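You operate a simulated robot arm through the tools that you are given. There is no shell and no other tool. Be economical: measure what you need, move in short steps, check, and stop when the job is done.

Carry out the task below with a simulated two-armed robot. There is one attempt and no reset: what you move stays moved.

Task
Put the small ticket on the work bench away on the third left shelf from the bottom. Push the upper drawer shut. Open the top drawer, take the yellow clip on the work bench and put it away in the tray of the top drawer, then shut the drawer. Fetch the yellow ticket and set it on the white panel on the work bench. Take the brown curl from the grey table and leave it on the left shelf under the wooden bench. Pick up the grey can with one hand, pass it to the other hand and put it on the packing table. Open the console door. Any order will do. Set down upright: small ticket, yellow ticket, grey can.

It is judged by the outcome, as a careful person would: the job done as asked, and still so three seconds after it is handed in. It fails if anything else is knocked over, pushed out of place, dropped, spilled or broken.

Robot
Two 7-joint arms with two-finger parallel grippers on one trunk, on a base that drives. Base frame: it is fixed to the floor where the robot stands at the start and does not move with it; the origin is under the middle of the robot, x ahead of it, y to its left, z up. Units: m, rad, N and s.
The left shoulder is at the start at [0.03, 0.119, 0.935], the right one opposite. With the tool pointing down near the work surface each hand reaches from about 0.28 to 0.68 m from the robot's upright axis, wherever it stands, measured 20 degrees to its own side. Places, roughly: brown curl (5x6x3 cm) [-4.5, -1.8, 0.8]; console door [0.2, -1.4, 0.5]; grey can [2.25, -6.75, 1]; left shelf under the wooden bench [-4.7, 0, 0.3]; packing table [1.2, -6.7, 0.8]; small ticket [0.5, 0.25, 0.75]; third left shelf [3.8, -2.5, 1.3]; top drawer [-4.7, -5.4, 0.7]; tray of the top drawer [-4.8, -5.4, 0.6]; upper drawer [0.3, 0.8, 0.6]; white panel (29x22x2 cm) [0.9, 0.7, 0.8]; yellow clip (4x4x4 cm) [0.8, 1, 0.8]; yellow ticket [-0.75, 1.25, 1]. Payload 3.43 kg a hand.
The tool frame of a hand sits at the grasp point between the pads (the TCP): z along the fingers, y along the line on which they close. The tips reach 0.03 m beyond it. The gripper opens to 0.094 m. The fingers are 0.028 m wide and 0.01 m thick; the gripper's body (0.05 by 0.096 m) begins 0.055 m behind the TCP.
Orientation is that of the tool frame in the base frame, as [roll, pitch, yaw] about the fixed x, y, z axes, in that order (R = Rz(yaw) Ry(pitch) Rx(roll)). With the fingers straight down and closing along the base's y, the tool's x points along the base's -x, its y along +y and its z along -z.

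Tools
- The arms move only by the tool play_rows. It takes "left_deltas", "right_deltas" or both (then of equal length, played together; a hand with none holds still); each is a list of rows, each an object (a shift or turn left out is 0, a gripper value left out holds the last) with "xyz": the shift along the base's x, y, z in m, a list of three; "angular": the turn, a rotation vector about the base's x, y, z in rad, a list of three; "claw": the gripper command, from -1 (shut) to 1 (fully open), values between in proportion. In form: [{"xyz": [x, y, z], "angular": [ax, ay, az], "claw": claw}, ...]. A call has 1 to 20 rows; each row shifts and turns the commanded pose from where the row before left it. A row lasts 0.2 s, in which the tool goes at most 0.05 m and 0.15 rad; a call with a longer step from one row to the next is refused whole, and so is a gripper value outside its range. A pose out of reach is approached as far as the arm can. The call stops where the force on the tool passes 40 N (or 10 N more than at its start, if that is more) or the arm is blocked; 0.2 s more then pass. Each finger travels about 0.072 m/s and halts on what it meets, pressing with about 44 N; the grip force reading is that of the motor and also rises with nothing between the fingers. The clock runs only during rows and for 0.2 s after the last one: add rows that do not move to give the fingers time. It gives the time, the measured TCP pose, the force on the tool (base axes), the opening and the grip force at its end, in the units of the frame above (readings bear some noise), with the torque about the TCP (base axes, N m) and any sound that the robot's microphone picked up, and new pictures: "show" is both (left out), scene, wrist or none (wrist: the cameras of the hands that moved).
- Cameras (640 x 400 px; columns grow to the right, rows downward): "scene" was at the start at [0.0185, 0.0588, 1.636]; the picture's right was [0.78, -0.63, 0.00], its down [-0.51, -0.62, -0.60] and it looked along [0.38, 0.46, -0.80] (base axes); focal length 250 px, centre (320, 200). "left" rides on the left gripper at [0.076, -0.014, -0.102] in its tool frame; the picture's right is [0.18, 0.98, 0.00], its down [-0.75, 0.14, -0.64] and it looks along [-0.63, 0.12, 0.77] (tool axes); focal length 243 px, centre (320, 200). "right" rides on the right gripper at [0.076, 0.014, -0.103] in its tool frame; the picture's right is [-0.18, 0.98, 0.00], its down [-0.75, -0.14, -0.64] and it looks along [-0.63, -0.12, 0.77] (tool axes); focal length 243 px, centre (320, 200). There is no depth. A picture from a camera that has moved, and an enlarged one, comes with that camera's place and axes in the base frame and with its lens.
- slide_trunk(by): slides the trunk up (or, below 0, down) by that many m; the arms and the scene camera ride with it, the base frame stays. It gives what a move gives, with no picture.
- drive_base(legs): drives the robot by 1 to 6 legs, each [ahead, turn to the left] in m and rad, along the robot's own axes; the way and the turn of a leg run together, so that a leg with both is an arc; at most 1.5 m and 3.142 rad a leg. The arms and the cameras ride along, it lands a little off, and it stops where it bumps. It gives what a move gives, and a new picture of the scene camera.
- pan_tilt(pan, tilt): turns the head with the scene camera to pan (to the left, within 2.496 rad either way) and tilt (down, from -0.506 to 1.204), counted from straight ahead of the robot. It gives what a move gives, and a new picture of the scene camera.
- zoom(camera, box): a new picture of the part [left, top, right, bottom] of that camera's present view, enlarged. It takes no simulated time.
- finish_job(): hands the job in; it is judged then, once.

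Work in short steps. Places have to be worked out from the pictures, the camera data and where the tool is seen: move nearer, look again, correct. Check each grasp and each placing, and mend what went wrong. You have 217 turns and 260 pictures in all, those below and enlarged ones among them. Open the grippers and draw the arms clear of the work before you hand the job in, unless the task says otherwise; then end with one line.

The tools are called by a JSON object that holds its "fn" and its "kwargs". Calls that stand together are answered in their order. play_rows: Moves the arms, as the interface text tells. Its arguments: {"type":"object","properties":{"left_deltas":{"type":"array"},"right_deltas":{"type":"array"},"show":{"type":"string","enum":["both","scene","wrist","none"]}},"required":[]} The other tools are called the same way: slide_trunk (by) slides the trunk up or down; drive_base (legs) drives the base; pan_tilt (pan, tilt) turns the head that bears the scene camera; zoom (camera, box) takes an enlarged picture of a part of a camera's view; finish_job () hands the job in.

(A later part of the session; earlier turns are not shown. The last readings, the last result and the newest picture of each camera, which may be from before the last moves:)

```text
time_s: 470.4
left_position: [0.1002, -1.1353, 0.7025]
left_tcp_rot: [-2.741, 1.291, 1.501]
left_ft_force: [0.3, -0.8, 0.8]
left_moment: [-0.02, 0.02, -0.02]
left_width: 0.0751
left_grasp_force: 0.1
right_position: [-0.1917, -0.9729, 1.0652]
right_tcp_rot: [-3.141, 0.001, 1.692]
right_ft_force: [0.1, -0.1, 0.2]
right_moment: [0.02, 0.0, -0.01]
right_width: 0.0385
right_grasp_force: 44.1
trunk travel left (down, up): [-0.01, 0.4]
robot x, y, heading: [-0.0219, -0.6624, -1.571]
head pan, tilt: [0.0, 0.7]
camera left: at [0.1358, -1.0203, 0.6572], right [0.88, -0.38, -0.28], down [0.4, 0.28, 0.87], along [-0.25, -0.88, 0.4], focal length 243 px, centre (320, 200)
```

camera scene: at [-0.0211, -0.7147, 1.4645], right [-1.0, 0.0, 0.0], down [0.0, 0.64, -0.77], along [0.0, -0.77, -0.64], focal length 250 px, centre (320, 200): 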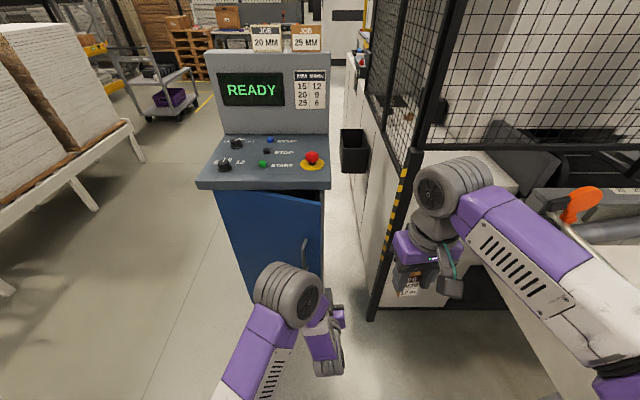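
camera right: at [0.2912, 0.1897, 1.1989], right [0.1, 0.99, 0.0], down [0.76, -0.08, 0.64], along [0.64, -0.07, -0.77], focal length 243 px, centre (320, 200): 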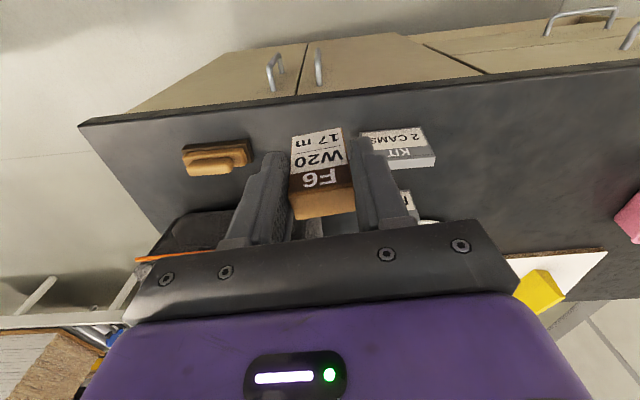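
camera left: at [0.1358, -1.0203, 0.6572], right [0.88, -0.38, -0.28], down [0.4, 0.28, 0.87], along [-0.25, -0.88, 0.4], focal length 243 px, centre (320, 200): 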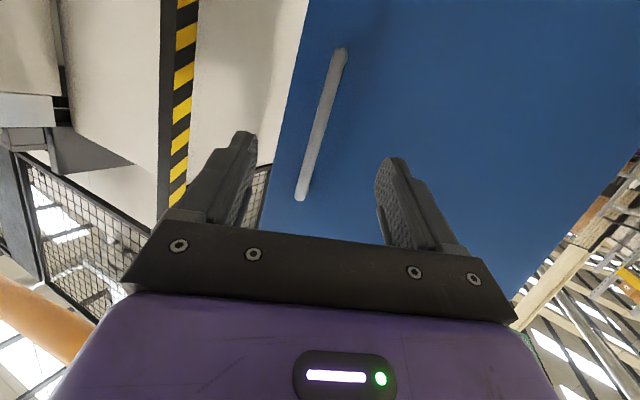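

My insertion pushed the door partly back (now ≈0.2 rad open, handle ≈(0.024, −1.317)). I adjust the yaw and approach the handle again.

{"fn": "play_rows", "kwargs": {"left_deltas": [{"xyz": [-0.03, 0, 0], "angular": [0, 0, 0.1]}, {"xyz": [-0.025, -0.01, 0], "angular": [0, 0, 0.1]}, {"xyz": [-0.01, -0.02, 0]}], "show": "none"}}

{"fn": "drive_base", "kwargs": {"legs": [[0.13, 0]]}}

{"fn": "zoom", "kwargs": {"camera": "left", "box": [0, 0, 640, 400]}}

```text
time_s: 471.2
left_position: [0.0351, -1.1654, 0.7047]
left_tcp_rot: [-2.744, 1.291, 1.698]
left_ft_force: [-0.6, -0.4, 0.5]
left_moment: [0.02, 0.04, 0.01]
left_width: 0.0751
left_grasp_force: 0.0
right_position: [-0.1915, -0.9731, 1.0658]
right_tcp_rot: [-3.141, -0.001, 1.693]
right_ft_force: [0.4, 0.5, 0.3]
right_moment: [-0.02, -0.02, 0.04]
right_width: 0.0381
right_grasp_force: 44.0
trunk travel left (down, up): [-0.01, 0.4]
robot x, y, heading: [-0.0222, -0.6588, -1.571]
head pan, tilt: [0.0, 0.7]
```

```text
time_s: 472.5
left_position: [0.0374, -1.2975, 0.7034]
left_tcp_rot: [-2.74, 1.29, 1.702]
left_ft_force: [-0.8, 0.9, 0.2]
left_moment: [-0.03, 0.02, 0.0]
left_width: 0.0751
left_grasp_force: 0.1
right_position: [-0.1908, -1.1056, 1.0644]
right_tcp_rot: [3.141, 0.0, 1.695]
right_ft_force: [-0.3, -0.5, -0.4]
right_moment: [0.07, -0.01, -0.03]
right_width: 0.0385
right_grasp_force: 44.0
trunk travel left (down, up): [-0.01, 0.4]
robot x, y, heading: [-0.019, -0.7912, -1.572]
head pan, tilt: [0.0, 0.7]
camera scene: at [-0.0209, -0.8471, 1.4644], right [-1.0, 0.0, 0.0], down [0.0, 0.64, -0.76], along [0.0, -0.76, -0.64], focal length 250 px, centre (320, 200)
```

scene: 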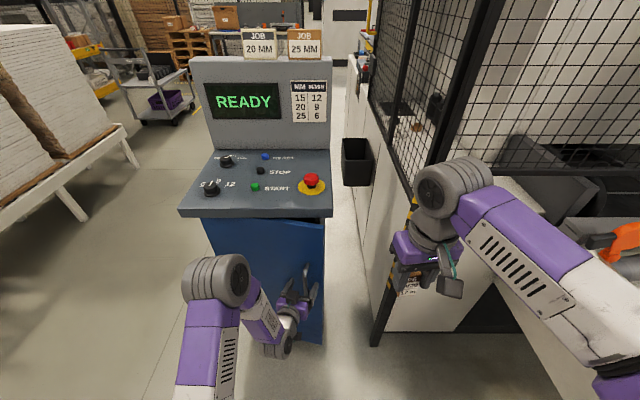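

```text
1.00 times, centred on (320, 200) of left (not enlarged: the box is as wide or as high as the picture)
camera zoom: at [0.049, -1.177, 0.659], right [0.94, -0.2, -0.28], down [0.34, 0.35, 0.87], along [-0.07, -0.91, 0.4], focal length 243 px, centre (320, 200)
```

zoom: 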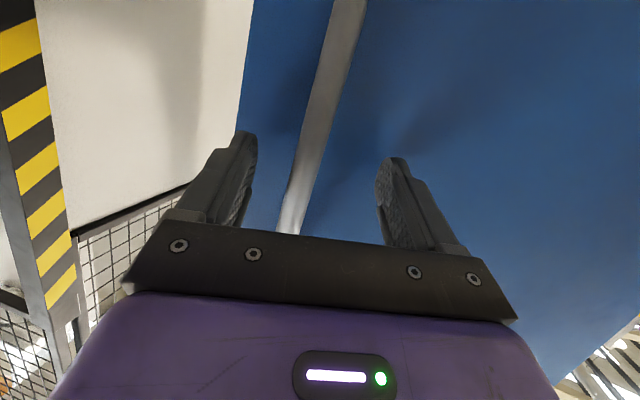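

The bar is between the pads. I centre, close, and pull along the arc while yawing with the door.

{"fn": "play_rows", "kwargs": {"left_deltas": [{"xyz": [-0.01, 0, 0]}, {"claw": -1}, {}, {}, {}, {"xyz": [0.009, 0.0226, 0], "angular": [0, 0, -0.07]}, {"xyz": [0.0107, 0.0219, 0], "angular": [0, 0, -0.07]}, {"xyz": [0.0122, 0.0211, 0], "angular": [0, 0, -0.07]}, {"xyz": [0.0136, 0.0202, 0], "angular": [0, 0, -0.07]}], "show": "none"}}

```text
time_s: 474.5
left_position: [0.0712, -1.2105, 0.7043]
left_tcp_rot: [-2.738, 1.287, 1.42]
left_ft_force: [-11.6, 9.5, -4.4]
left_moment: [-1.13, -0.53, 0.02]
left_width: 0.0196
left_grasp_force: 45.3
right_position: [-0.1912, -1.1044, 1.0655]
right_tcp_rot: [3.139, 0.001, 1.695]
right_ft_force: [0.2, 0.6, -0.6]
right_moment: [0.0, 0.01, -0.01]
right_width: 0.0384
right_grasp_force: 43.9
trunk travel left (down, up): [-0.01, 0.4]
robot x, y, heading: [-0.0212, -0.7935, -1.569]
head pan, tilt: [0.0, 0.7]
```

It follows well. I continue.

{"fn": "play_rows", "kwargs": {"left_deltas": [{"xyz": [0.012, 0.0195, 0], "angular": [0, 0, -0.07]}, {"xyz": [0.0135, 0.0185, 0], "angular": [0, 0, -0.07]}, {"xyz": [0.015, 0.0175, 0], "angular": [0, 0, -0.07]}], "show": "none"}}

{"fn": "drive_base", "kwargs": {"legs": [[-0.03, 0.04]]}}

```text
time_s: 475.3
left_position: [0.118, -1.1565, 0.7043]
left_tcp_rot: [-2.756, 1.29, 1.204]
left_ft_force: [6.3, -5.4, -10.4]
left_moment: [-1.11, -0.66, 0.1]
left_width: 0.0193
left_grasp_force: 45.0
right_position: [-0.1906, -1.105, 1.0649]
right_tcp_rot: [3.141, -0.001, 1.694]
right_ft_force: [-0.1, 0.8, -0.1]
right_moment: [0.03, -0.02, -0.02]
right_width: 0.0381
right_grasp_force: 44.3
trunk travel left (down, up): [-0.01, 0.4]
robot x, y, heading: [-0.0237, -0.7907, -1.57]
head pan, tilt: [0.0, 0.7]
```

```text
time_s: 476.1
left_position: [0.1309, -1.1414, 0.7041]
left_tcp_rot: [-2.815, 1.296, 1.188]
left_ft_force: [1.9, 0.8, -6.4]
left_moment: [-1.0, 0.05, 0.2]
left_width: 0.0182
left_grasp_force: 45.3
right_position: [-0.183, -1.0941, 1.0649]
right_tcp_rot: [-3.141, 0.001, 1.719]
right_ft_force: [-0.4, -0.3, -0.8]
right_moment: [0.02, -0.01, 0.05]
right_width: 0.0383
right_grasp_force: 44.2
trunk travel left (down, up): [-0.01, 0.4]
robot x, y, heading: [-0.0249, -0.7755, -1.549]
head pan, tilt: [0.0, 0.7]
stopped in leg 1: the force on the tool passed its limit at 49 N (the readings are from after the stop); the commanded pose is now the measured one
camera scene: at [-0.0197, -0.8308, 1.4645], right [-1.0, -0.03, 0.0], down [-0.02, 0.64, -0.76], along [0.02, -0.76, -0.64], focal length 250 px, centre (320, 200)
```

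scene: 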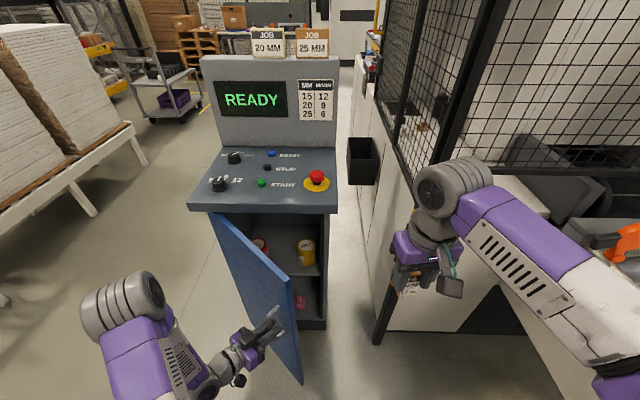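

The door is now about 50° open. I release, withdraw, and will push the inner face farther from the west side.

{"fn": "play_rows", "kwargs": {"left_deltas": [{"claw": 0.8}, {}, {}, {"xyz": [0.03, 0.03, 0]}, {"xyz": [0.025, 0.025, 0]}], "show": "none"}}

{"fn": "drive_base", "kwargs": {"legs": [[-0.15, -0.02]]}}

{"fn": "play_rows", "kwargs": {"left_deltas": [{"xyz": [-0.04, 0, 0], "angular": [0, 0, 0.1], "claw": -1}, {"xyz": [-0.045, 0, 0], "angular": [0, 0, 0.12]}, {"xyz": [-0.045, 0, 0], "angular": [0, 0, 0.12]}, {"xyz": [-0.045, 0, 0], "angular": [0, 0, 0.12]}, {"xyz": [-0.04, -0.02, 0]}], "show": "scene"}}

```text
time_s: 477.3
left_position: [0.187, -1.0859, 0.7036]
left_tcp_rot: [-2.805, 1.297, 1.197]
left_ft_force: [0.3, -0.2, 0.1]
left_moment: [-0.02, -0.03, 0.01]
left_width: 0.0844
left_grasp_force: 0.1
right_position: [-0.1833, -1.0925, 1.0645]
right_tcp_rot: [3.141, -0.001, 1.719]
right_ft_force: [-0.6, 0.1, 0.8]
right_moment: [0.05, 0.01, 0.01]
right_width: 0.0386
right_grasp_force: 43.7
trunk travel left (down, up): [-0.01, 0.4]
robot x, y, heading: [-0.0262, -0.7751, -1.545]
head pan, tilt: [0.0, 0.7]
```

```text
time_s: 478.7
left_position: [0.1783, -0.9398, 0.7021]
left_tcp_rot: [-2.808, 1.296, 1.178]
left_ft_force: [0.0, 0.5, -0.4]
left_moment: [-0.02, -0.02, 0.03]
left_width: 0.0847
left_grasp_force: 0.1
right_position: [-0.1923, -0.9395, 1.0663]
right_tcp_rot: [3.14, -0.002, 1.699]
right_ft_force: [0.9, 1.2, 0.0]
right_moment: [0.02, -0.01, 0.0]
right_width: 0.0385
right_grasp_force: 43.9
trunk travel left (down, up): [-0.01, 0.4]
robot x, y, heading: [-0.0271, -0.6251, -1.562]
head pan, tilt: [0.0, 0.7]
camera scene: at [-0.0231, -0.6796, 1.4645], right [-1.0, -0.01, 0.0], down [0.0, 0.64, -0.77], along [0.0, -0.77, -0.64], focal length 250 px, centre (320, 200)
```

scene: 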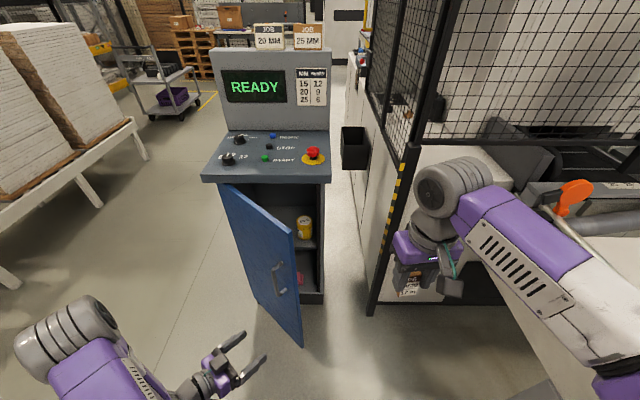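

```text
time_s: 479.9
left_position: [-0.0099, -1.0068, 0.6478]
left_tcp_rot: [-2.802, 1.291, 1.637]
left_ft_force: [0.0, 0.0, 0.7]
left_moment: [0.01, 0.03, 0.02]
left_width: 0.0003
left_grasp_force: 32.8
left hand out of reach, approached as far as the arm can: row 1, 2, 3
right_position: [-0.1936, -0.9399, 1.0653]
right_tcp_rot: [3.141, -0.001, 1.7]
right_ft_force: [-0.3, 0.0, 1.0]
right_moment: [0.01, 0.0, -0.02]
right_width: 0.0385
right_grasp_force: 44.7
trunk travel left (down, up): [-0.01, 0.4]
robot x, y, heading: [-0.0305, -0.6272, -1.562]
head pan, tilt: [0.0, 0.7]
camera scene: at [-0.0236, -0.6804, 1.4645], right [-1.0, -0.01, 0.0], down [0.0, 0.64, -0.76], along [0.0, -0.76, -0.64], focal length 250 px, centre (320, 200)
```

scene: 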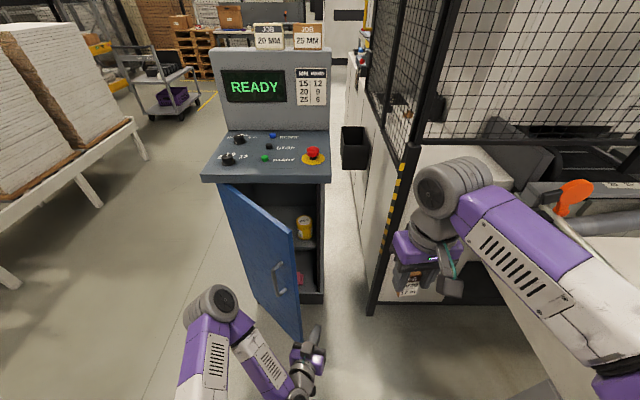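

Now the fingers are west of the open edge. I drive 0.22 m forward and push +x against the door's inner side.

{"fn": "drive_base", "kwargs": {"legs": [[0.22, 0]]}}

{"fn": "play_rows", "kwargs": {"left_deltas": [{"xyz": [0.03, 0, 0]}, {"xyz": [0.03, 0, 0]}, {"xyz": [0.03, 0, 0]}, {"xyz": [0.03, 0, 0]}, {"xyz": [0.03, 0, 0]}, {"xyz": [0.03, 0, 0]}, {"xyz": [0.03, 0, 0]}, {"xyz": [0.03, 0, 0]}], "show": "scene"}}

```text
time_s: 481.4
left_position: [-0.0117, -1.1934, 0.6471]
left_tcp_rot: [-2.785, 1.288, 1.639]
left_ft_force: [-0.2, 0.1, 0.4]
left_moment: [-0.02, 0.0, 0.01]
left_width: 0.0001
left_grasp_force: 33.2
right_position: [-0.1925, -1.1292, 1.0648]
right_tcp_rot: [3.14, 0.001, 1.697]
right_ft_force: [-0.3, 1.0, 0.9]
right_moment: [-0.02, -0.02, -0.01]
right_width: 0.0384
right_grasp_force: 43.8
trunk travel left (down, up): [-0.01, 0.4]
robot x, y, heading: [-0.0223, -0.8156, -1.572]
head pan, tilt: [0.0, 0.7]
stopped in leg 1: the force on the tool passed its limit at 52 N (the readings are from after the stop); the commanded pose is now the measured one
camera scene: at [-0.022, -0.8682, 1.4645], right [-1.0, 0.0, 0.0], down [0.0, 0.64, -0.77], along [0.0, -0.77, -0.64], focal length 250 px, centre (320, 200)
```

scene: 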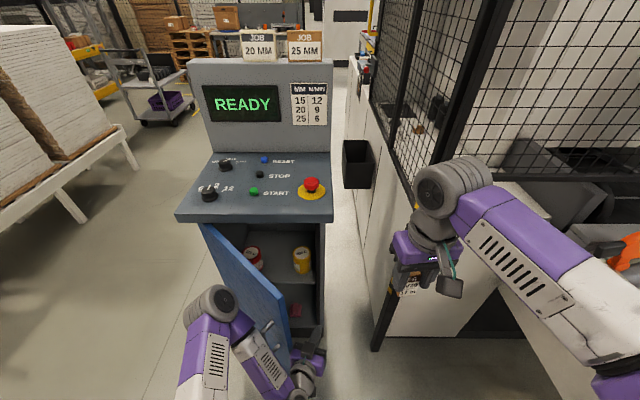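

```text
time_s: 481.8
left_position: [-0.0101, -1.1877, 0.6468]
left_tcp_rot: [-2.742, 1.277, 1.65]
left_ft_force: [-10.2, 8.3, 2.4]
left_moment: [-0.25, -0.52, 0.97]
left_width: 0.0001
left_grasp_force: 32.7
right_position: [-0.1919, -1.1287, 1.0638]
right_tcp_rot: [3.141, 0.0, 1.697]
right_ft_force: [0.4, -0.2, -1.0]
right_moment: [0.03, 0.02, 0.0]
right_width: 0.0384
right_grasp_force: 43.6
trunk travel left (down, up): [-0.01, 0.4]
robot x, y, heading: [-0.0252, -0.8122, -1.571]
head pan, tilt: [0.0, 0.7]
stopped in row 1 (left hand): the force on the tool passed its limit at 75 N (the readings are from after the stop); the commanded pose is now the measured one
camera scene: at [-0.0218, -0.8688, 1.4645], right [-1.0, 0.0, 0.0], down [0.0, 0.64, -0.76], along [0.0, -0.76, -0.64], focal length 250 px, centre (320, 200)
```

scene: 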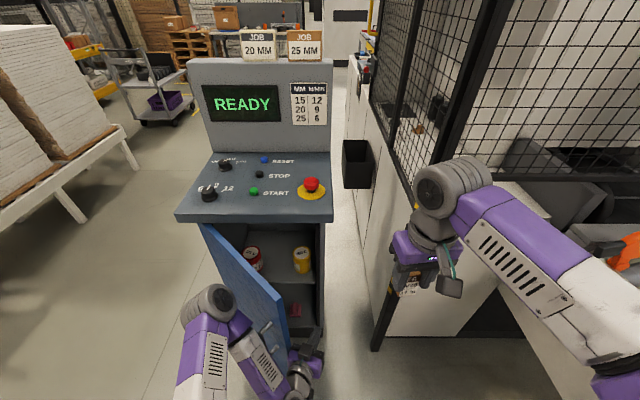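

The forearm blocks the door from outside in this pose. A better stance is from the north-east, pulling the handle straight back. I retreat, raise the trunk for clearance, and drive to (0.57, −0.76) heading −2.39.

{"fn": "drive_base", "kwargs": {"legs": [[-0.15, 0]]}}

{"fn": "slide_trunk", "kwargs": {"by": 0.25}}

{"fn": "drive_base", "kwargs": {"legs": [[0, 1.4], [0.6, 0], [0, -2.22]]}}

```text
time_s: 483.2
left_position: [-0.0079, -1.0353, 0.6487]
left_tcp_rot: [-2.748, 1.277, 1.647]
left_ft_force: [0.2, 0.1, 0.9]
left_moment: [-0.03, 0.04, 0.02]
left_width: 0.0
left_grasp_force: 33.1
right_position: [-0.192, -0.9743, 1.0651]
right_tcp_rot: [-3.141, -0.001, 1.697]
right_ft_force: [-1.2, 1.4, -0.1]
right_moment: [-0.06, -0.04, 0.02]
right_width: 0.0384
right_grasp_force: 43.8
trunk travel left (down, up): [-0.01, 0.4]
robot x, y, heading: [-0.0227, -0.66, -1.566]
head pan, tilt: [0.0, 0.7]
camera scene: at [-0.0227, -0.715, 1.4645], right [-1.0, 0.0, 0.0], down [0.0, 0.64, -0.77], along [0.0, -0.77, -0.64], focal length 250 px, centre (320, 200)
```

scene: 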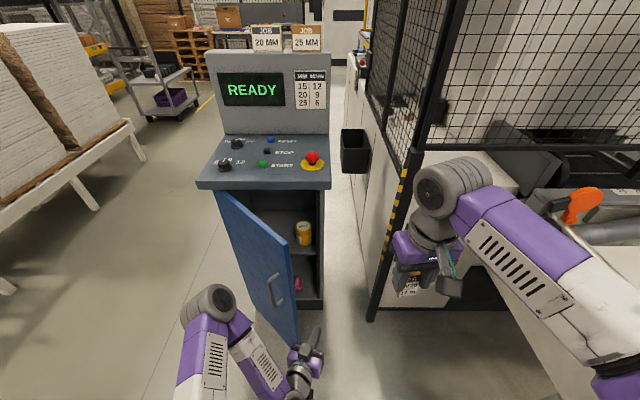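

```text
time_s: 485.8
left_position: [-0.008, -1.0345, 0.8975]
left_tcp_rot: [-2.747, 1.278, 1.646]
left_ft_force: [0.1, 0.2, -0.3]
left_moment: [0.0, -0.01, -0.02]
left_width: 0.0002
left_grasp_force: 33.2
right_position: [-0.1921, -0.9756, 1.3141]
right_tcp_rot: [-3.141, -0.001, 1.698]
right_ft_force: [0.2, 0.4, -1.0]
right_moment: [-0.01, -0.02, 0.02]
right_width: 0.0382
right_grasp_force: 44.3
trunk travel left (down, up): [-0.26, 0.15]
robot x, y, heading: [-0.0226, -0.6602, -1.568]
head pan, tilt: [0.0, 0.7]
```

```text
time_s: 497.8
left_position: [0.2979, -1.0297, 0.8969]
left_tcp_rot: [-2.749, 1.279, 0.83]
left_ft_force: [1.3, -0.2, -0.2]
left_moment: [0.02, 0.01, 0.01]
left_width: 0.0002
left_grasp_force: 33.4
right_position: [0.2172, -0.8545, 1.3136]
right_tcp_rot: [3.14, -0.001, 0.88]
right_ft_force: [0.0, 0.0, -0.2]
right_moment: [0.02, -0.04, 0.0]
right_width: 0.0384
right_grasp_force: 43.8
trunk travel left (down, up): [-0.26, 0.15]
robot x, y, heading: [0.5627, -0.7627, -2.386]
head pan, tilt: [0.0, 0.7]
camera scene: at [0.5214, -0.7985, 1.7145], right [-0.69, 0.73, 0.0], down [0.47, 0.44, -0.76], along [-0.56, -0.53, -0.64], focal length 250 px, centre (320, 200)
```

scene: 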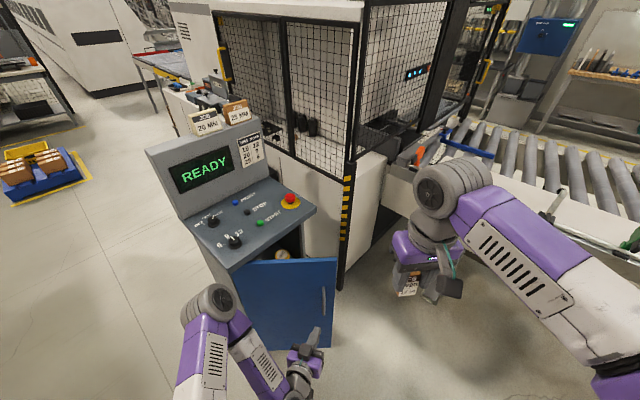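

The handle is at ≈(0.11, −1.17). I lower the trunk, turn the fingers to face the door squarely, and move to 10 cm before the handle.

{"fn": "slide_trunk", "kwargs": {"by": -0.2}}

{"fn": "play_rows", "kwargs": {"left_deltas": [{"xyz": [-0.02, -0.01, 0], "angular": [0, 0, 0.11], "claw": 0.6}, {"xyz": [-0.03, -0.015, 0], "angular": [0, 0, 0.11]}, {"xyz": [-0.03, -0.015, 0], "angular": [0, 0, 0.11]}, {"xyz": [-0.03, -0.01, 0], "angular": [0, 0, 0.1]}], "show": "wrist"}}

```text
time_s: 500.0
left_position: [0.2982, -1.0299, 0.6967]
left_tcp_rot: [-2.747, 1.277, 0.83]
left_ft_force: [0.1, 0.3, 0.2]
left_moment: [-0.01, 0.03, 0.04]
left_width: 0.0
left_grasp_force: 32.5
right_position: [0.2159, -0.8551, 1.1152]
right_tcp_rot: [-3.14, 0.0, 0.882]
right_ft_force: [0.0, 0.2, -0.6]
right_moment: [0.03, -0.01, -0.04]
right_width: 0.0385
right_grasp_force: 44.0
trunk travel left (down, up): [-0.06, 0.35]
robot x, y, heading: [0.555, -0.762, -2.39]
head pan, tilt: [0.0, 0.7]
```

```text
time_s: 501.0
left_position: [0.1903, -1.0771, 0.6975]
left_tcp_rot: [-2.748, 1.274, 1.263]
left_ft_force: [-0.5, 0.2, 0.9]
left_moment: [0.03, 0.0, 0.02]
left_width: 0.075
left_grasp_force: 0.1
right_position: [0.2168, -0.8538, 1.1149]
right_tcp_rot: [3.141, 0.0, 0.879]
right_ft_force: [-0.6, 0.3, 0.5]
right_moment: [-0.02, -0.03, 0.01]
right_width: 0.0382
right_grasp_force: 44.3
trunk travel left (down, up): [-0.06, 0.35]
robot x, y, heading: [0.5618, -0.7637, -2.385]
head pan, tilt: [0.0, 0.7]
camera left: at [0.2513, -0.9738, 0.6542], right [0.77, -0.57, -0.29], down [0.45, 0.17, 0.88], along [-0.45, -0.81, 0.38], focal length 243 px, centre (320, 200)
```

left: 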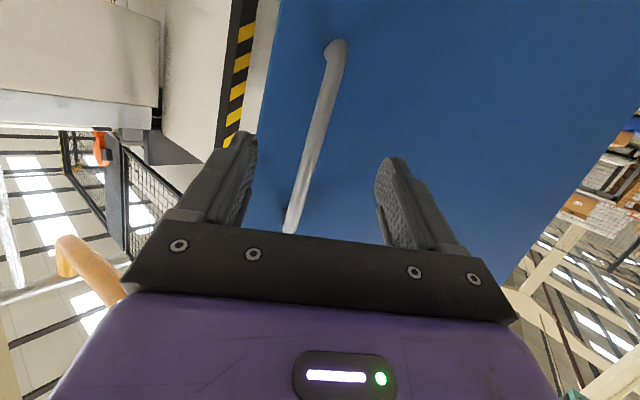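

Aligned within a centimetre; handle is 15 cm ahead along the fingers. I advance and close.

{"fn": "play_rows", "kwargs": {"left_deltas": [{"xyz": [-0.023, -0.028, 0]}, {"xyz": [-0.023, -0.028, 0]}, {"xyz": [-0.023, -0.028, 0]}, {"xyz": [-0.02, -0.026, 0]}, {"claw": -1}, {}, {}, {}, {}], "show": "wrist"}}

```text
time_s: 503.0
left_position: [0.0927, -1.182, 0.6987]
left_tcp_rot: [-2.746, 1.277, 1.247]
left_ft_force: [-29.8, 24.8, -0.3]
left_moment: [-0.62, -1.23, -0.64]
left_width: 0.0167
left_grasp_force: 44.9
right_position: [0.2148, -0.8533, 1.1139]
right_tcp_rot: [3.137, 0.0, 0.882]
right_ft_force: [-1.0, -0.1, -0.2]
right_moment: [-0.01, -0.02, -0.01]
right_width: 0.0384
right_grasp_force: 44.1
trunk travel left (down, up): [-0.06, 0.35]
robot x, y, heading: [0.5605, -0.7638, -2.387]
head pan, tilt: [0.0, 0.7]
camera left: at [0.1576, -1.0789, 0.656], right [0.76, -0.58, -0.29], down [0.45, 0.16, 0.88], along [-0.47, -0.8, 0.39], focal length 243 px, centre (320, 200)
```

left: 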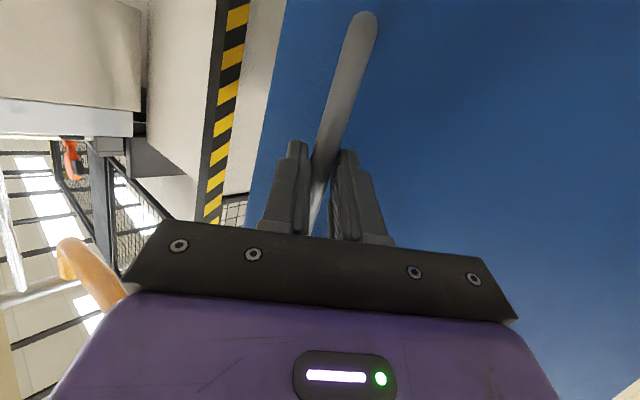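

Gripped. I relieve the side load and pull along the arc with matching yaw.

{"fn": "play_rows", "kwargs": {"left_deltas": [{"xyz": [-0.005, 0.004, 0]}, {"xyz": [0.0173, 0.0184, 0], "angular": [0, 0, -0.07]}, {"xyz": [0.0186, 0.0172, 0], "angular": [0, 0, -0.07]}, {"xyz": [0.0197, 0.0158, 0], "angular": [0, 0, -0.07]}, {"xyz": [0.0208, 0.0144, 0], "angular": [0, 0, -0.07]}, {"xyz": [0.0217, 0.0129, 0], "angular": [0, 0, -0.07]}, {"xyz": [0.0226, 0.0114, 0], "angular": [0, 0, -0.07]}, {"xyz": [0.0233, 0.0098, 0], "angular": [0, 0, -0.07]}], "show": "none"}}

```text
time_s: 504.8
left_position: [0.2382, -1.082, 0.6998]
left_tcp_rot: [-2.738, 1.277, 0.776]
left_ft_force: [-8.5, 22.8, 8.9]
left_moment: [-0.75, -1.54, -0.3]
left_width: 0.0168
left_grasp_force: 45.0
right_position: [0.2163, -0.8531, 1.115]
right_tcp_rot: [3.141, 0.0, 0.881]
right_ft_force: [0.5, -0.5, -0.6]
right_moment: [0.03, 0.0, -0.04]
right_width: 0.0383
right_grasp_force: 43.6
trunk travel left (down, up): [-0.06, 0.35]
robot x, y, heading: [0.5583, -0.7616, -2.383]
head pan, tilt: [0.0, 0.7]
```

Door is at about 63°. A few more steps toward 80°+.

{"fn": "play_rows", "kwargs": {"left_deltas": [{"xyz": [0.022, 0.012, 0], "angular": [0, 0, -0.07]}, {"xyz": [0.0235, 0.008, 0], "angular": [0, 0, -0.07]}, {"xyz": [0.0245, 0.006, 0], "angular": [0, 0, -0.07]}, {"xyz": [0.025, 0.004, 0], "angular": [0, 0, -0.07]}], "show": "scene"}}

```text
time_s: 505.8
left_position: [0.3353, -1.0617, 0.6981]
left_tcp_rot: [-2.763, 1.284, 0.488]
left_ft_force: [4.1, -23.0, 23.2]
left_moment: [-1.45, -0.84, 0.55]
left_width: 0.0166
left_grasp_force: 44.7
right_position: [0.2171, -0.8558, 1.1151]
right_tcp_rot: [3.141, 0.001, 0.881]
right_ft_force: [-0.2, 0.9, -1.0]
right_moment: [0.01, 0.02, 0.0]
right_width: 0.0383
right_grasp_force: 43.8
trunk travel left (down, up): [-0.06, 0.35]
robot x, y, heading: [0.5579, -0.7606, -2.381]
head pan, tilt: [0.0, 0.7]
camera scene: at [0.523, -0.8, 1.5147], right [-0.69, 0.73, 0.0], down [0.47, 0.44, -0.77], along [-0.56, -0.53, -0.64], focal length 250 px, centre (320, 200)
```

scene: 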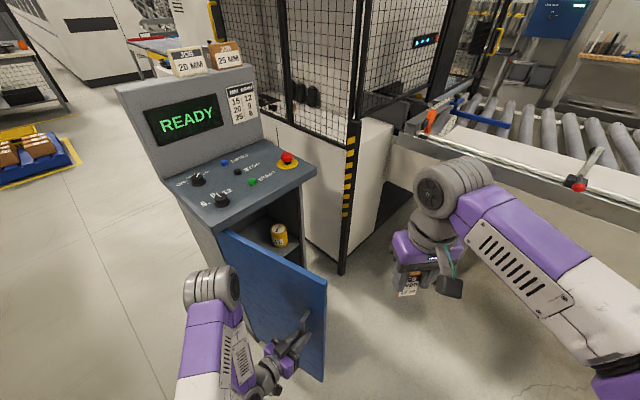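

The door stands open ~80°. I release, withdraw the hand away from it and back off.

{"fn": "play_rows", "kwargs": {"left_deltas": [{"claw": 0.8}, {}, {}, {"xyz": [0.03, 0.005, 0]}, {"xyz": [0.03, 0.005, 0]}, {"xyz": [0.02, 0.02, 0]}], "show": "none"}}

{"fn": "drive_base", "kwargs": {"legs": [[-0.12, 0]]}}

```text
time_s: 507.2
left_position: [0.4044, -1.0593, 0.6808]
left_tcp_rot: [-2.923, 1.332, 0.336]
left_ft_force: [0.0, -0.8, 0.2]
left_moment: [0.0, 0.0, -0.01]
left_width: 0.0844
left_grasp_force: 0.0
left hand out of reach, approached as far as the arm can: row 5, 6
right_position: [0.216, -0.8542, 1.1142]
right_tcp_rot: [3.14, -0.001, 0.882]
right_ft_force: [-0.7, -0.5, -0.7]
right_moment: [0.01, 0.0, -0.03]
right_width: 0.0385
right_grasp_force: 43.5
trunk travel left (down, up): [-0.06, 0.35]
robot x, y, heading: [0.5583, -0.7669, -2.389]
head pan, tilt: [0.0, 0.7]
```

```text
time_s: 508.4
left_position: [0.4915, -0.9777, 0.6778]
left_tcp_rot: [-2.922, 1.33, 0.337]
left_ft_force: [-0.2, 0.8, -0.2]
left_moment: [-0.02, 0.03, 0.02]
left_width: 0.0845
left_grasp_force: 0.0
right_position: [0.3018, -0.772, 1.1149]
right_tcp_rot: [3.141, 0.001, 0.879]
right_ft_force: [1.0, 0.3, 0.4]
right_moment: [0.0, 0.0, -0.03]
right_width: 0.0384
right_grasp_force: 43.9
trunk travel left (down, up): [-0.06, 0.35]
robot x, y, heading: [0.6484, -0.6854, -2.385]
head pan, tilt: [0.0, 0.7]
camera scene: at [0.6079, -0.7169, 1.5145], right [-0.69, 0.73, 0.0], down [0.47, 0.44, -0.77], along [-0.56, -0.52, -0.64], focal length 250 px, centre (320, 200)
```

scene: 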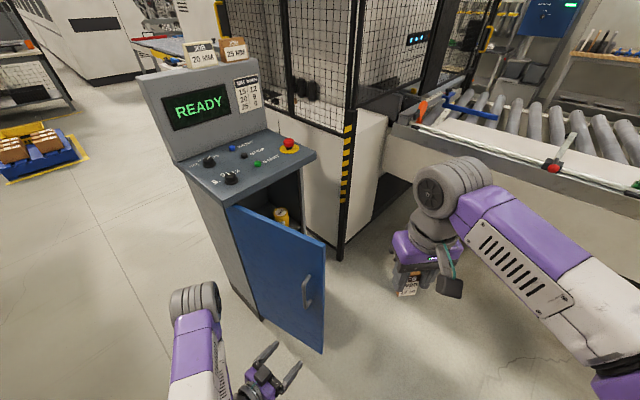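

The door stays open at about 70°. I turn and drive south-east between console and box table, to (1.2, −3.0).

{"fn": "drive_base", "kwargs": {"legs": [[0, 1.415], [0.97, 0], [0, -0.6], [1.4, 0]]}}

{"fn": "pan_tilt", "kwargs": {"pan": 0.9, "tilt": 0.3}}

```text
time_s: 524.9
left_position: [1.2441, -3.1693, 0.6776]
left_tcp_rot: [-2.929, 1.328, 1.121]
left_ft_force: [0.4, -0.6, -0.3]
left_moment: [0.0, 0.0, 0.01]
left_width: 0.0847
left_grasp_force: 0.1
right_position: [0.9644, -3.1591, 1.1154]
right_tcp_rot: [-3.142, 0.001, 1.672]
right_ft_force: [0.4, -0.1, -0.2]
right_moment: [-0.02, 0.02, -0.04]
right_width: 0.0384
right_grasp_force: 44.0
trunk travel left (down, up): [-0.06, 0.35]
robot x, y, heading: [1.1387, -2.8504, -1.588]
head pan, tilt: [0.0, 0.7]
camera scene: at [1.1419, -2.9038, 1.5145], right [-1.0, 0.02, 0.0], down [0.02, 0.64, -0.76], along [-0.02, -0.76, -0.64], focal length 250 px, centre (320, 200)
```

scene: 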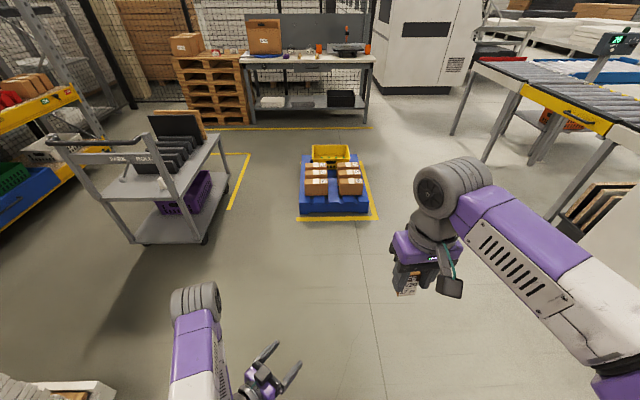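

```text
time_s: 526.1
left_position: [1.2446, -3.1685, 0.6787]
left_tcp_rot: [-2.933, 1.33, 1.117]
left_ft_force: [-0.2, -0.6, -0.4]
left_moment: [0.0, -0.02, 0.0]
left_width: 0.0845
left_grasp_force: 0.2
right_position: [0.9662, -3.1598, 1.1143]
right_tcp_rot: [-3.14, 0.001, 1.672]
right_ft_force: [0.1, 0.3, -0.7]
right_moment: [-0.01, -0.02, -0.01]
right_width: 0.0385
right_grasp_force: 44.1
trunk travel left (down, up): [-0.06, 0.35]
robot x, y, heading: [1.1404, -2.8513, -1.591]
head pan, tilt: [0.901, 0.3]
camera scene: at [1.2157, -2.8784, 1.5506], right [-0.64, -0.77, 0.0], down [-0.23, 0.19, -0.96], along [0.73, -0.61, -0.3], focal length 250 px, centre (320, 200)
```

scene: 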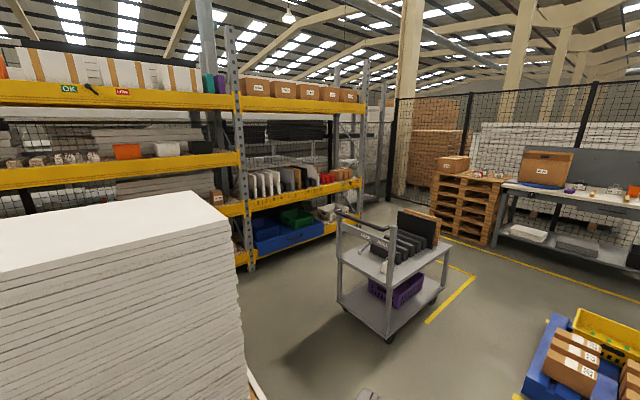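

The third shelf (z≈1.3) of the left bay sits behind the board stacks. The hand held straight down would nearly touch the next beam, so I plan to re-pitch my grip using the flat top of the board stack as a rest. I raise the trunk and turn east.

{"fn": "slide_trunk", "kwargs": {"by": 0.25}}

{"fn": "drive_base", "kwargs": {"legs": [[0, 1.59]]}}

{"fn": "pan_tilt", "kwargs": {"pan": 0.0, "tilt": 0.45}}

```text
time_s: 528.7
left_position: [1.2449, -3.1694, 0.9284]
left_tcp_rot: [-2.933, 1.329, 1.117]
left_ft_force: [0.1, 0.2, -0.4]
left_moment: [0.01, 0.0, 0.01]
left_width: 0.0847
left_grasp_force: 0.0
right_position: [0.9655, -3.1595, 1.3646]
right_tcp_rot: [3.142, -0.001, 1.671]
right_ft_force: [-0.3, -0.7, -0.4]
right_moment: [-0.04, 0.0, -0.03]
right_width: 0.0383
right_grasp_force: 44.0
trunk travel left (down, up): [-0.31, 0.1]
robot x, y, heading: [1.1407, -2.8468, -1.597]
head pan, tilt: [0.901, 0.3]
```

```text
time_s: 532.9
left_position: [1.4608, -2.7474, 0.9284]
left_tcp_rot: [-2.932, 1.333, 2.69]
left_ft_force: [-0.9, 0.0, -0.3]
left_moment: [0.0, 0.01, 0.01]
left_width: 0.0846
left_grasp_force: 0.1
right_position: [1.4499, -3.0257, 1.365]
right_tcp_rot: [-3.141, 0.001, -3.041]
right_ft_force: [0.2, 0.0, -0.8]
right_moment: [-0.04, 0.0, -0.03]
right_width: 0.0386
right_grasp_force: 44.2
trunk travel left (down, up): [-0.31, 0.1]
robot x, y, heading: [1.1418, -2.8495, -0.023]
head pan, tilt: [0.901, 0.3]
camera scene: at [1.173, -2.7761, 1.8006], right [0.77, -0.64, 0.0], down [-0.19, -0.23, -0.96], along [0.61, 0.73, -0.3], focal length 250 px, centre (320, 200)
```

scene: 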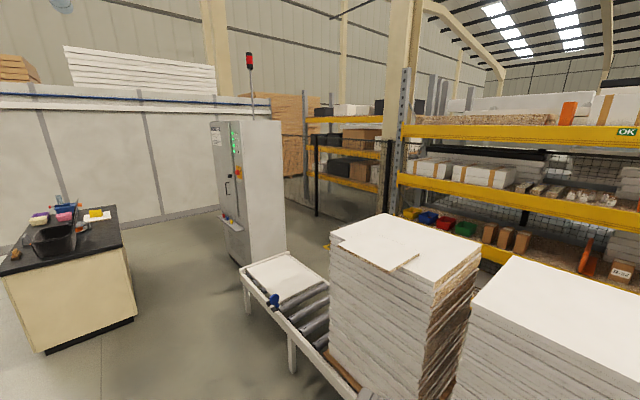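

```text
time_s: 534.1
left_position: [1.4607, -2.7484, 0.9282]
left_tcp_rot: [-2.933, 1.332, 2.686]
left_ft_force: [-0.9, 0.6, 1.1]
left_moment: [-0.03, -0.02, 0.01]
left_width: 0.0847
left_grasp_force: 0.0
right_position: [1.45, -3.0262, 1.3641]
right_tcp_rot: [3.141, -0.001, -3.043]
right_ft_force: [0.2, 0.8, -0.7]
right_moment: [0.02, -0.01, -0.02]
right_width: 0.0384
right_grasp_force: 43.9
trunk travel left (down, up): [-0.31, 0.1]
robot x, y, heading: [1.1404, -2.8498, -0.026]
head pan, tilt: [0.0, 0.45]
camera scene: at [1.2051, -2.8501, 1.7867], right [-0.02, -1.0, 0.0], down [-0.43, 0.01, -0.9], along [0.9, -0.02, -0.44], focal length 250 px, centre (320, 200)
```

scene: 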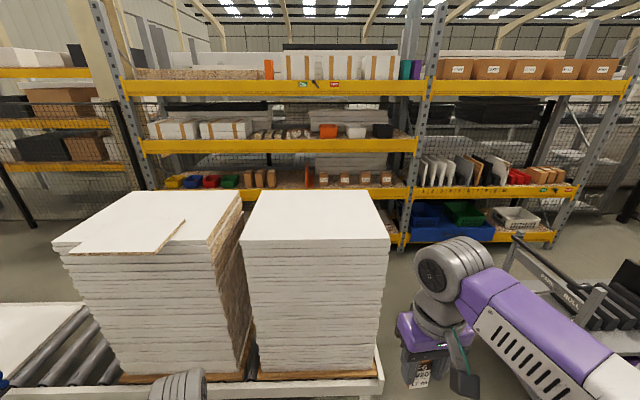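

Now clear: near stack top z≈1.28 at x 1.93–2.34, y −3.11…−2.57; third shelf top z≈1.28 with a free place beside the middle upright (y≈−3.68). I first bring the left hand back to fingers-down, raise the trunk, and drive up to the stack.

{"fn": "play_rows", "kwargs": {"left_deltas": [{"xyz": [-0.01, 0.01, 0.03], "angular": [0.0925, 0.1168, 0]}, {"xyz": [-0.01, 0.01, 0.03], "angular": [0.0925, 0.1168, 0]}, {"xyz": [0, 0.01, 0.03], "angular": [0.0925, 0.1168, 0]}, {"xyz": [0, 0.01, 0.03], "angular": [0.0925, 0.1168, 0]}, {"xyz": [0, 0.01, 0.03], "angular": [0.0925, 0.1168, 0]}, {"xyz": [0, 0.01, 0.03], "angular": [0.0925, 0.1168, 0]}, {"xyz": [0, 0.01, 0.03], "angular": [0.0925, 0.1168, 0]}, {"xyz": [0, 0.01, 0.03], "angular": [0.0925, 0.1168, 0]}, {"xyz": [0, 0.01, 0.03], "angular": [0.0925, 0.1168, 0]}], "show": "none"}}

{"fn": "slide_trunk", "kwargs": {"by": 0.1}}

{"fn": "drive_base", "kwargs": {"legs": [[0.36, 0.02]]}}

```text
time_s: 536.1
left_position: [1.5073, -2.63, 1.1305]
left_tcp_rot: [3.138, -0.008, 2.522]
left_ft_force: [0.6, 0.3, 0.0]
left_moment: [0.01, 0.02, 0.02]
left_width: 0.0843
left_grasp_force: 0.0
left hand out of reach, approached as far as the arm can: row 1, 2, 3, 4, 6
right_position: [1.4505, -3.0277, 1.3641]
right_tcp_rot: [-3.141, -0.002, -3.042]
right_ft_force: [0.2, -0.4, -0.4]
right_moment: [-0.02, 0.07, 0.01]
right_width: 0.0384
right_grasp_force: 43.4
trunk travel left (down, up): [-0.31, 0.1]
robot x, y, heading: [1.1419, -2.8508, -0.025]
head pan, tilt: [0.0, 0.45]
```

```text
time_s: 537.4
left_position: [1.5064, -2.6283, 1.2295]
left_tcp_rot: [3.139, -0.005, 2.522]
left_ft_force: [0.0, 0.1, 0.6]
left_moment: [0.0, 0.0, -0.01]
left_width: 0.0846
left_grasp_force: 0.0
right_position: [1.4492, -3.0275, 1.4644]
right_tcp_rot: [-3.141, 0.0, -3.042]
right_ft_force: [-0.1, 0.6, -0.5]
right_moment: [-0.01, 0.01, 0.0]
right_width: 0.0384
right_grasp_force: 43.8
trunk travel left (down, up): [-0.41, 0.0]
robot x, y, heading: [1.1441, -2.8513, -0.026]
head pan, tilt: [0.0, 0.45]
```

```text
time_s: 539.7
left_position: [1.8561, -2.6299, 1.2312]
left_tcp_rot: [3.14, -0.003, 2.534]
left_ft_force: [-0.3, -1.1, -0.5]
left_moment: [-0.01, -0.01, 0.02]
left_width: 0.0848
left_grasp_force: 0.0
right_position: [1.8024, -3.0288, 1.4641]
right_tcp_rot: [-3.141, 0.0, -3.029]
right_ft_force: [-0.1, -0.2, -0.8]
right_moment: [0.02, -0.02, -0.01]
right_width: 0.0383
right_grasp_force: 43.7
trunk travel left (down, up): [-0.41, 0.0]
robot x, y, heading: [1.4918, -2.8586, -0.015]
head pan, tilt: [0.0, 0.45]
camera scene: at [1.5562, -2.8555, 1.8867], right [-0.01, -1.0, 0.0], down [-0.43, 0.0, -0.9], along [0.9, -0.01, -0.43], focal length 250 px, centre (320, 200)
```

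scene: 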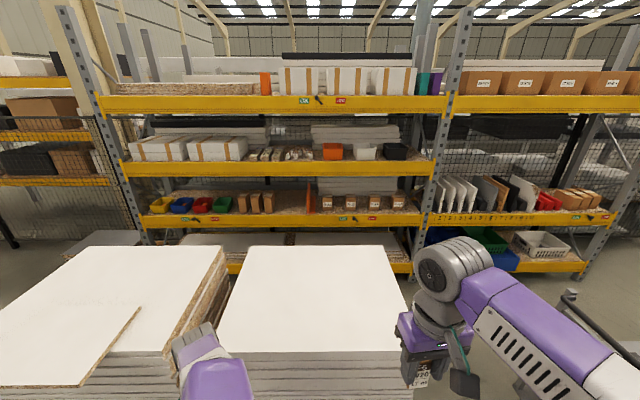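

I pull the left hand back/up from the stack, and move the right hand over the stack top, lowering toward contact.

{"fn": "play_rows", "kwargs": {"left_deltas": [{"xyz": [-0.03, 0, 0.03]}, {"xyz": [-0.03, 0, 0.03]}, {"xyz": [-0.03, 0, 0.03]}, {}, {}, {}, {}], "right_deltas": [{"xyz": [0.04, 0.01, 0]}, {"xyz": [0.04, 0.01, 0]}, {"xyz": [0.04, 0.01, 0]}, {"xyz": [0.04, 0.01, -0.01]}, {"xyz": [0.03, 0.01, -0.02]}, {"xyz": [0, 0, -0.02]}, {}], "show": "wrist"}}

```text
time_s: 541.3
left_position: [1.7669, -2.629, 1.3211]
left_tcp_rot: [3.14, -0.003, 2.535]
left_ft_force: [-0.2, 0.3, -0.3]
left_moment: [-0.03, 0.02, 0.0]
left_width: 0.0847
left_grasp_force: 0.0
right_position: [1.9938, -2.9779, 1.4149]
right_tcp_rot: [3.142, -0.003, -3.028]
right_ft_force: [-0.5, 0.2, -0.4]
right_moment: [0.01, 0.03, 0.02]
right_width: 0.0383
right_grasp_force: 44.2
trunk travel left (down, up): [-0.41, 0.0]
robot x, y, heading: [1.4969, -2.8578, -0.01]
head pan, tilt: [0.0, 0.45]
camera right: at [1.9165, -2.9737, 1.5184], right [0.07, 1.0, 0.0], down [0.77, -0.06, 0.64], along [0.64, -0.05, -0.77], focal length 243 px, centre (320, 200)
camera left: at [1.6967, -2.5969, 1.4253], right [0.41, 0.91, 0.0], down [0.7, -0.31, 0.64], along [0.58, -0.26, -0.77], focal length 243 px, centre (320, 200)
```

right: 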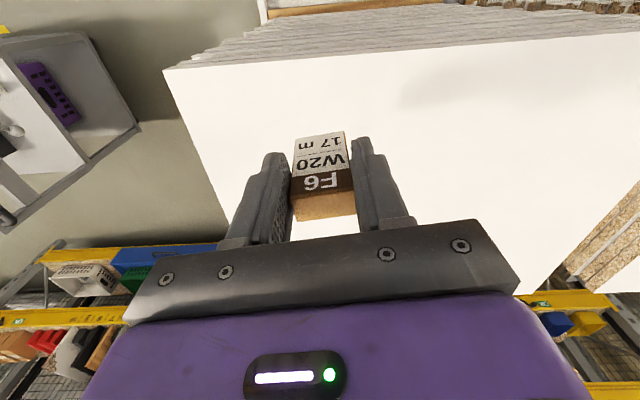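
left: 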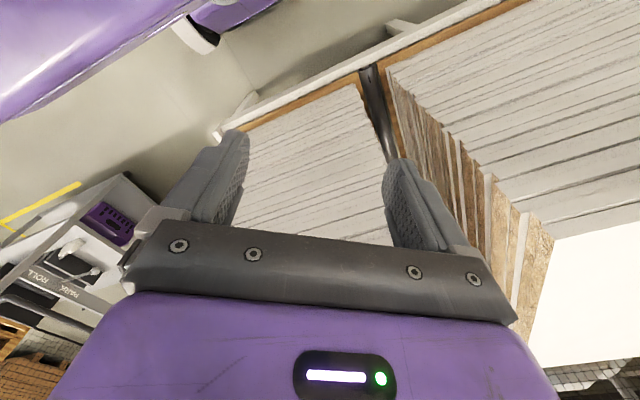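

The ticket is over the stack top. I lower in small steps until it touches.

{"fn": "play_rows", "kwargs": {"right_deltas": [{"xyz": [0, 0, -0.02]}, {"xyz": [0, 0, -0.015]}, {"xyz": [0, 0, -0.008]}, {"xyz": [0, 0, -0.008]}, {"xyz": [0, 0, -0.008]}, {"xyz": [0, 0, -0.008]}, {"xyz": [0, 0, -0.008]}, {"xyz": [0, 0, -0.008]}, {"xyz": [0, 0, -0.008]}, {"xyz": [0, 0, -0.008]}], "show": "none"}}

```text
time_s: 543.5
left_position: [1.7625, -2.6281, 1.3221]
left_tcp_rot: [3.141, -0.001, 2.537]
left_ft_force: [-0.1, 0.0, -0.3]
left_moment: [0.01, 0.0, 0.0]
left_width: 0.0846
left_grasp_force: 0.1
right_position: [1.9928, -2.9777, 1.3216]
right_tcp_rot: [3.139, 0.015, -3.03]
right_ft_force: [0.2, -2.2, 40.8]
right_moment: [-0.03, -0.04, -0.04]
right_width: 0.0385
right_grasp_force: 43.8
trunk travel left (down, up): [-0.41, 0.0]
robot x, y, heading: [1.4951, -2.8579, -0.009]
head pan, tilt: [0.0, 0.45]
```

Contact. I ease up, loosen slightly, pitch the hand forward 0.8 rad about the ticket, and re-close.

{"fn": "play_rows", "kwargs": {"right_deltas": [{"xyz": [0, 0, 0.003]}, {"claw": -0.02}, {}, {"angular": [0, -0.135, 0]}, {"angular": [0, -0.135, 0]}, {"angular": [0, -0.135, 0]}, {"angular": [0, -0.135, 0]}, {"angular": [0, -0.135, 0]}, {"angular": [0, -0.135, 0]}, {}], "show": "wrist"}}

```text
time_s: 545.7
left_position: [1.7656, -2.629, 1.321]
left_tcp_rot: [3.14, -0.005, 2.537]
left_ft_force: [0.3, 0.8, 0.0]
left_moment: [0.0, -0.01, 0.01]
left_width: 0.0846
left_grasp_force: 0.0
right_position: [1.9916, -2.9779, 1.3182]
right_tcp_rot: [-3.024, 0.801, -2.978]
right_ft_force: [0.4, 0.6, -0.4]
right_moment: [0.01, 0.02, 0.0]
right_width: 0.0461
right_grasp_force: 0.0
trunk travel left (down, up): [-0.41, 0.0]
robot x, y, heading: [1.4922, -2.8564, -0.01]
head pan, tilt: [0.0, 0.45]
camera right: at [1.865, -2.9734, 1.3335], right [0.05, 1.0, 0.05], down [0.06, -0.06, 1.0], along [1.0, -0.04, -0.07], focal length 243 px, centre (320, 200)
```

right: 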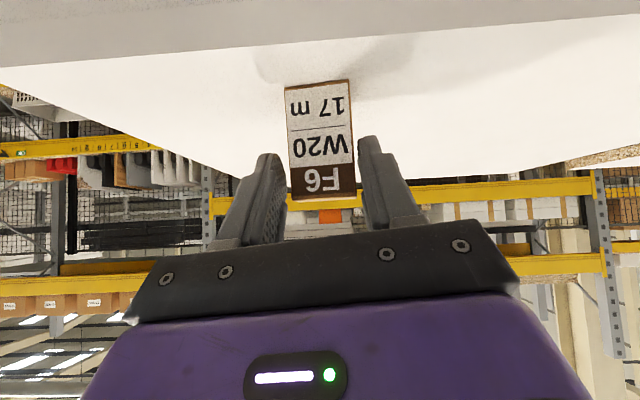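

Perfect: the ticket stands upright while the hand is pitched. I lower 4 mm, move in 6 mm, and re-grip, then lift.

{"fn": "play_rows", "kwargs": {"right_deltas": [{"xyz": [0.006, 0, -0.004]}, {"claw": -1}, {}, {}, {"xyz": [0, 0, 0.02]}, {"xyz": [0, 0, 0.04]}, {"xyz": [0, 0, 0.04]}], "show": "wrist"}}

```text
time_s: 547.3
left_position: [1.7658, -2.6282, 1.3216]
left_tcp_rot: [3.141, -0.002, 2.534]
left_ft_force: [-0.4, -0.2, 0.5]
left_moment: [-0.04, -0.01, -0.04]
left_width: 0.0846
left_grasp_force: 0.0
right_position: [1.9963, -2.9771, 1.4156]
right_tcp_rot: [-3.022, 0.802, -2.977]
right_ft_force: [-0.1, 0.8, 0.2]
right_moment: [-0.02, 0.03, -0.03]
right_width: 0.0385
right_grasp_force: 44.6
trunk travel left (down, up): [-0.41, 0.0]
robot x, y, heading: [1.4948, -2.8574, -0.012]
head pan, tilt: [0.0, 0.45]
camera right: at [1.869, -2.9729, 1.4305], right [0.05, 1.0, 0.05], down [0.06, -0.05, 1.0], along [1.0, -0.05, -0.07], focal length 243 px, centre (320, 200)
```

right: 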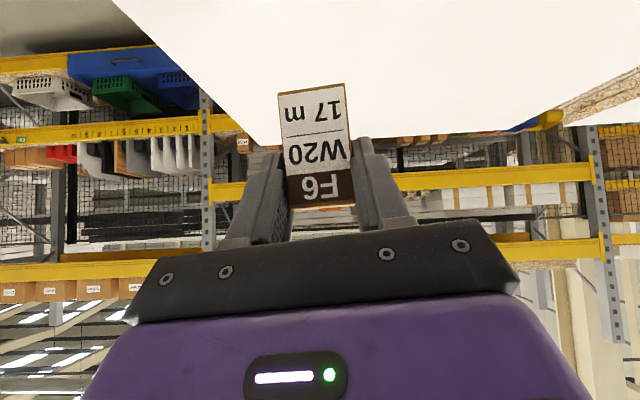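

The ticket is re-gripped, upright, bottom 3.3 cm below the TCP. I back away and drive around the table end toward the rack, to (3.0, −3.58).

{"fn": "drive_base", "kwargs": {"legs": [[-0.4, 0], [0, -0.9], [0.93, 0], [0, 0.912], [1.2, 0]]}}

```text
time_s: 564.4
left_position: [3.1042, -3.3122, 1.3229]
left_tcp_rot: [3.138, -0.004, 2.583]
left_ft_force: [0.1, -0.2, 0.3]
left_moment: [0.01, 0.02, 0.03]
left_width: 0.0846
left_grasp_force: 0.1
right_position: [3.3531, -3.6503, 1.4152]
right_tcp_rot: [-3.022, 0.802, -2.932]
right_ft_force: [0.7, 0.5, -0.7]
right_moment: [0.03, 0.0, -0.01]
right_width: 0.0388
right_grasp_force: 44.4
trunk travel left (down, up): [-0.41, 0.0]
robot x, y, heading: [2.8416, -3.5541, 0.038]
head pan, tilt: [0.0, 0.45]
camera scene: at [2.9062, -3.5483, 1.8867], right [0.04, -1.0, 0.0], down [-0.43, -0.02, -0.9], along [0.9, 0.03, -0.44], focal length 250 px, centre (320, 200)
```

scene: 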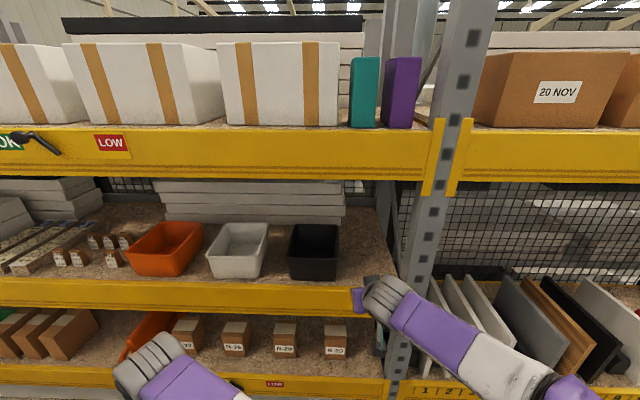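

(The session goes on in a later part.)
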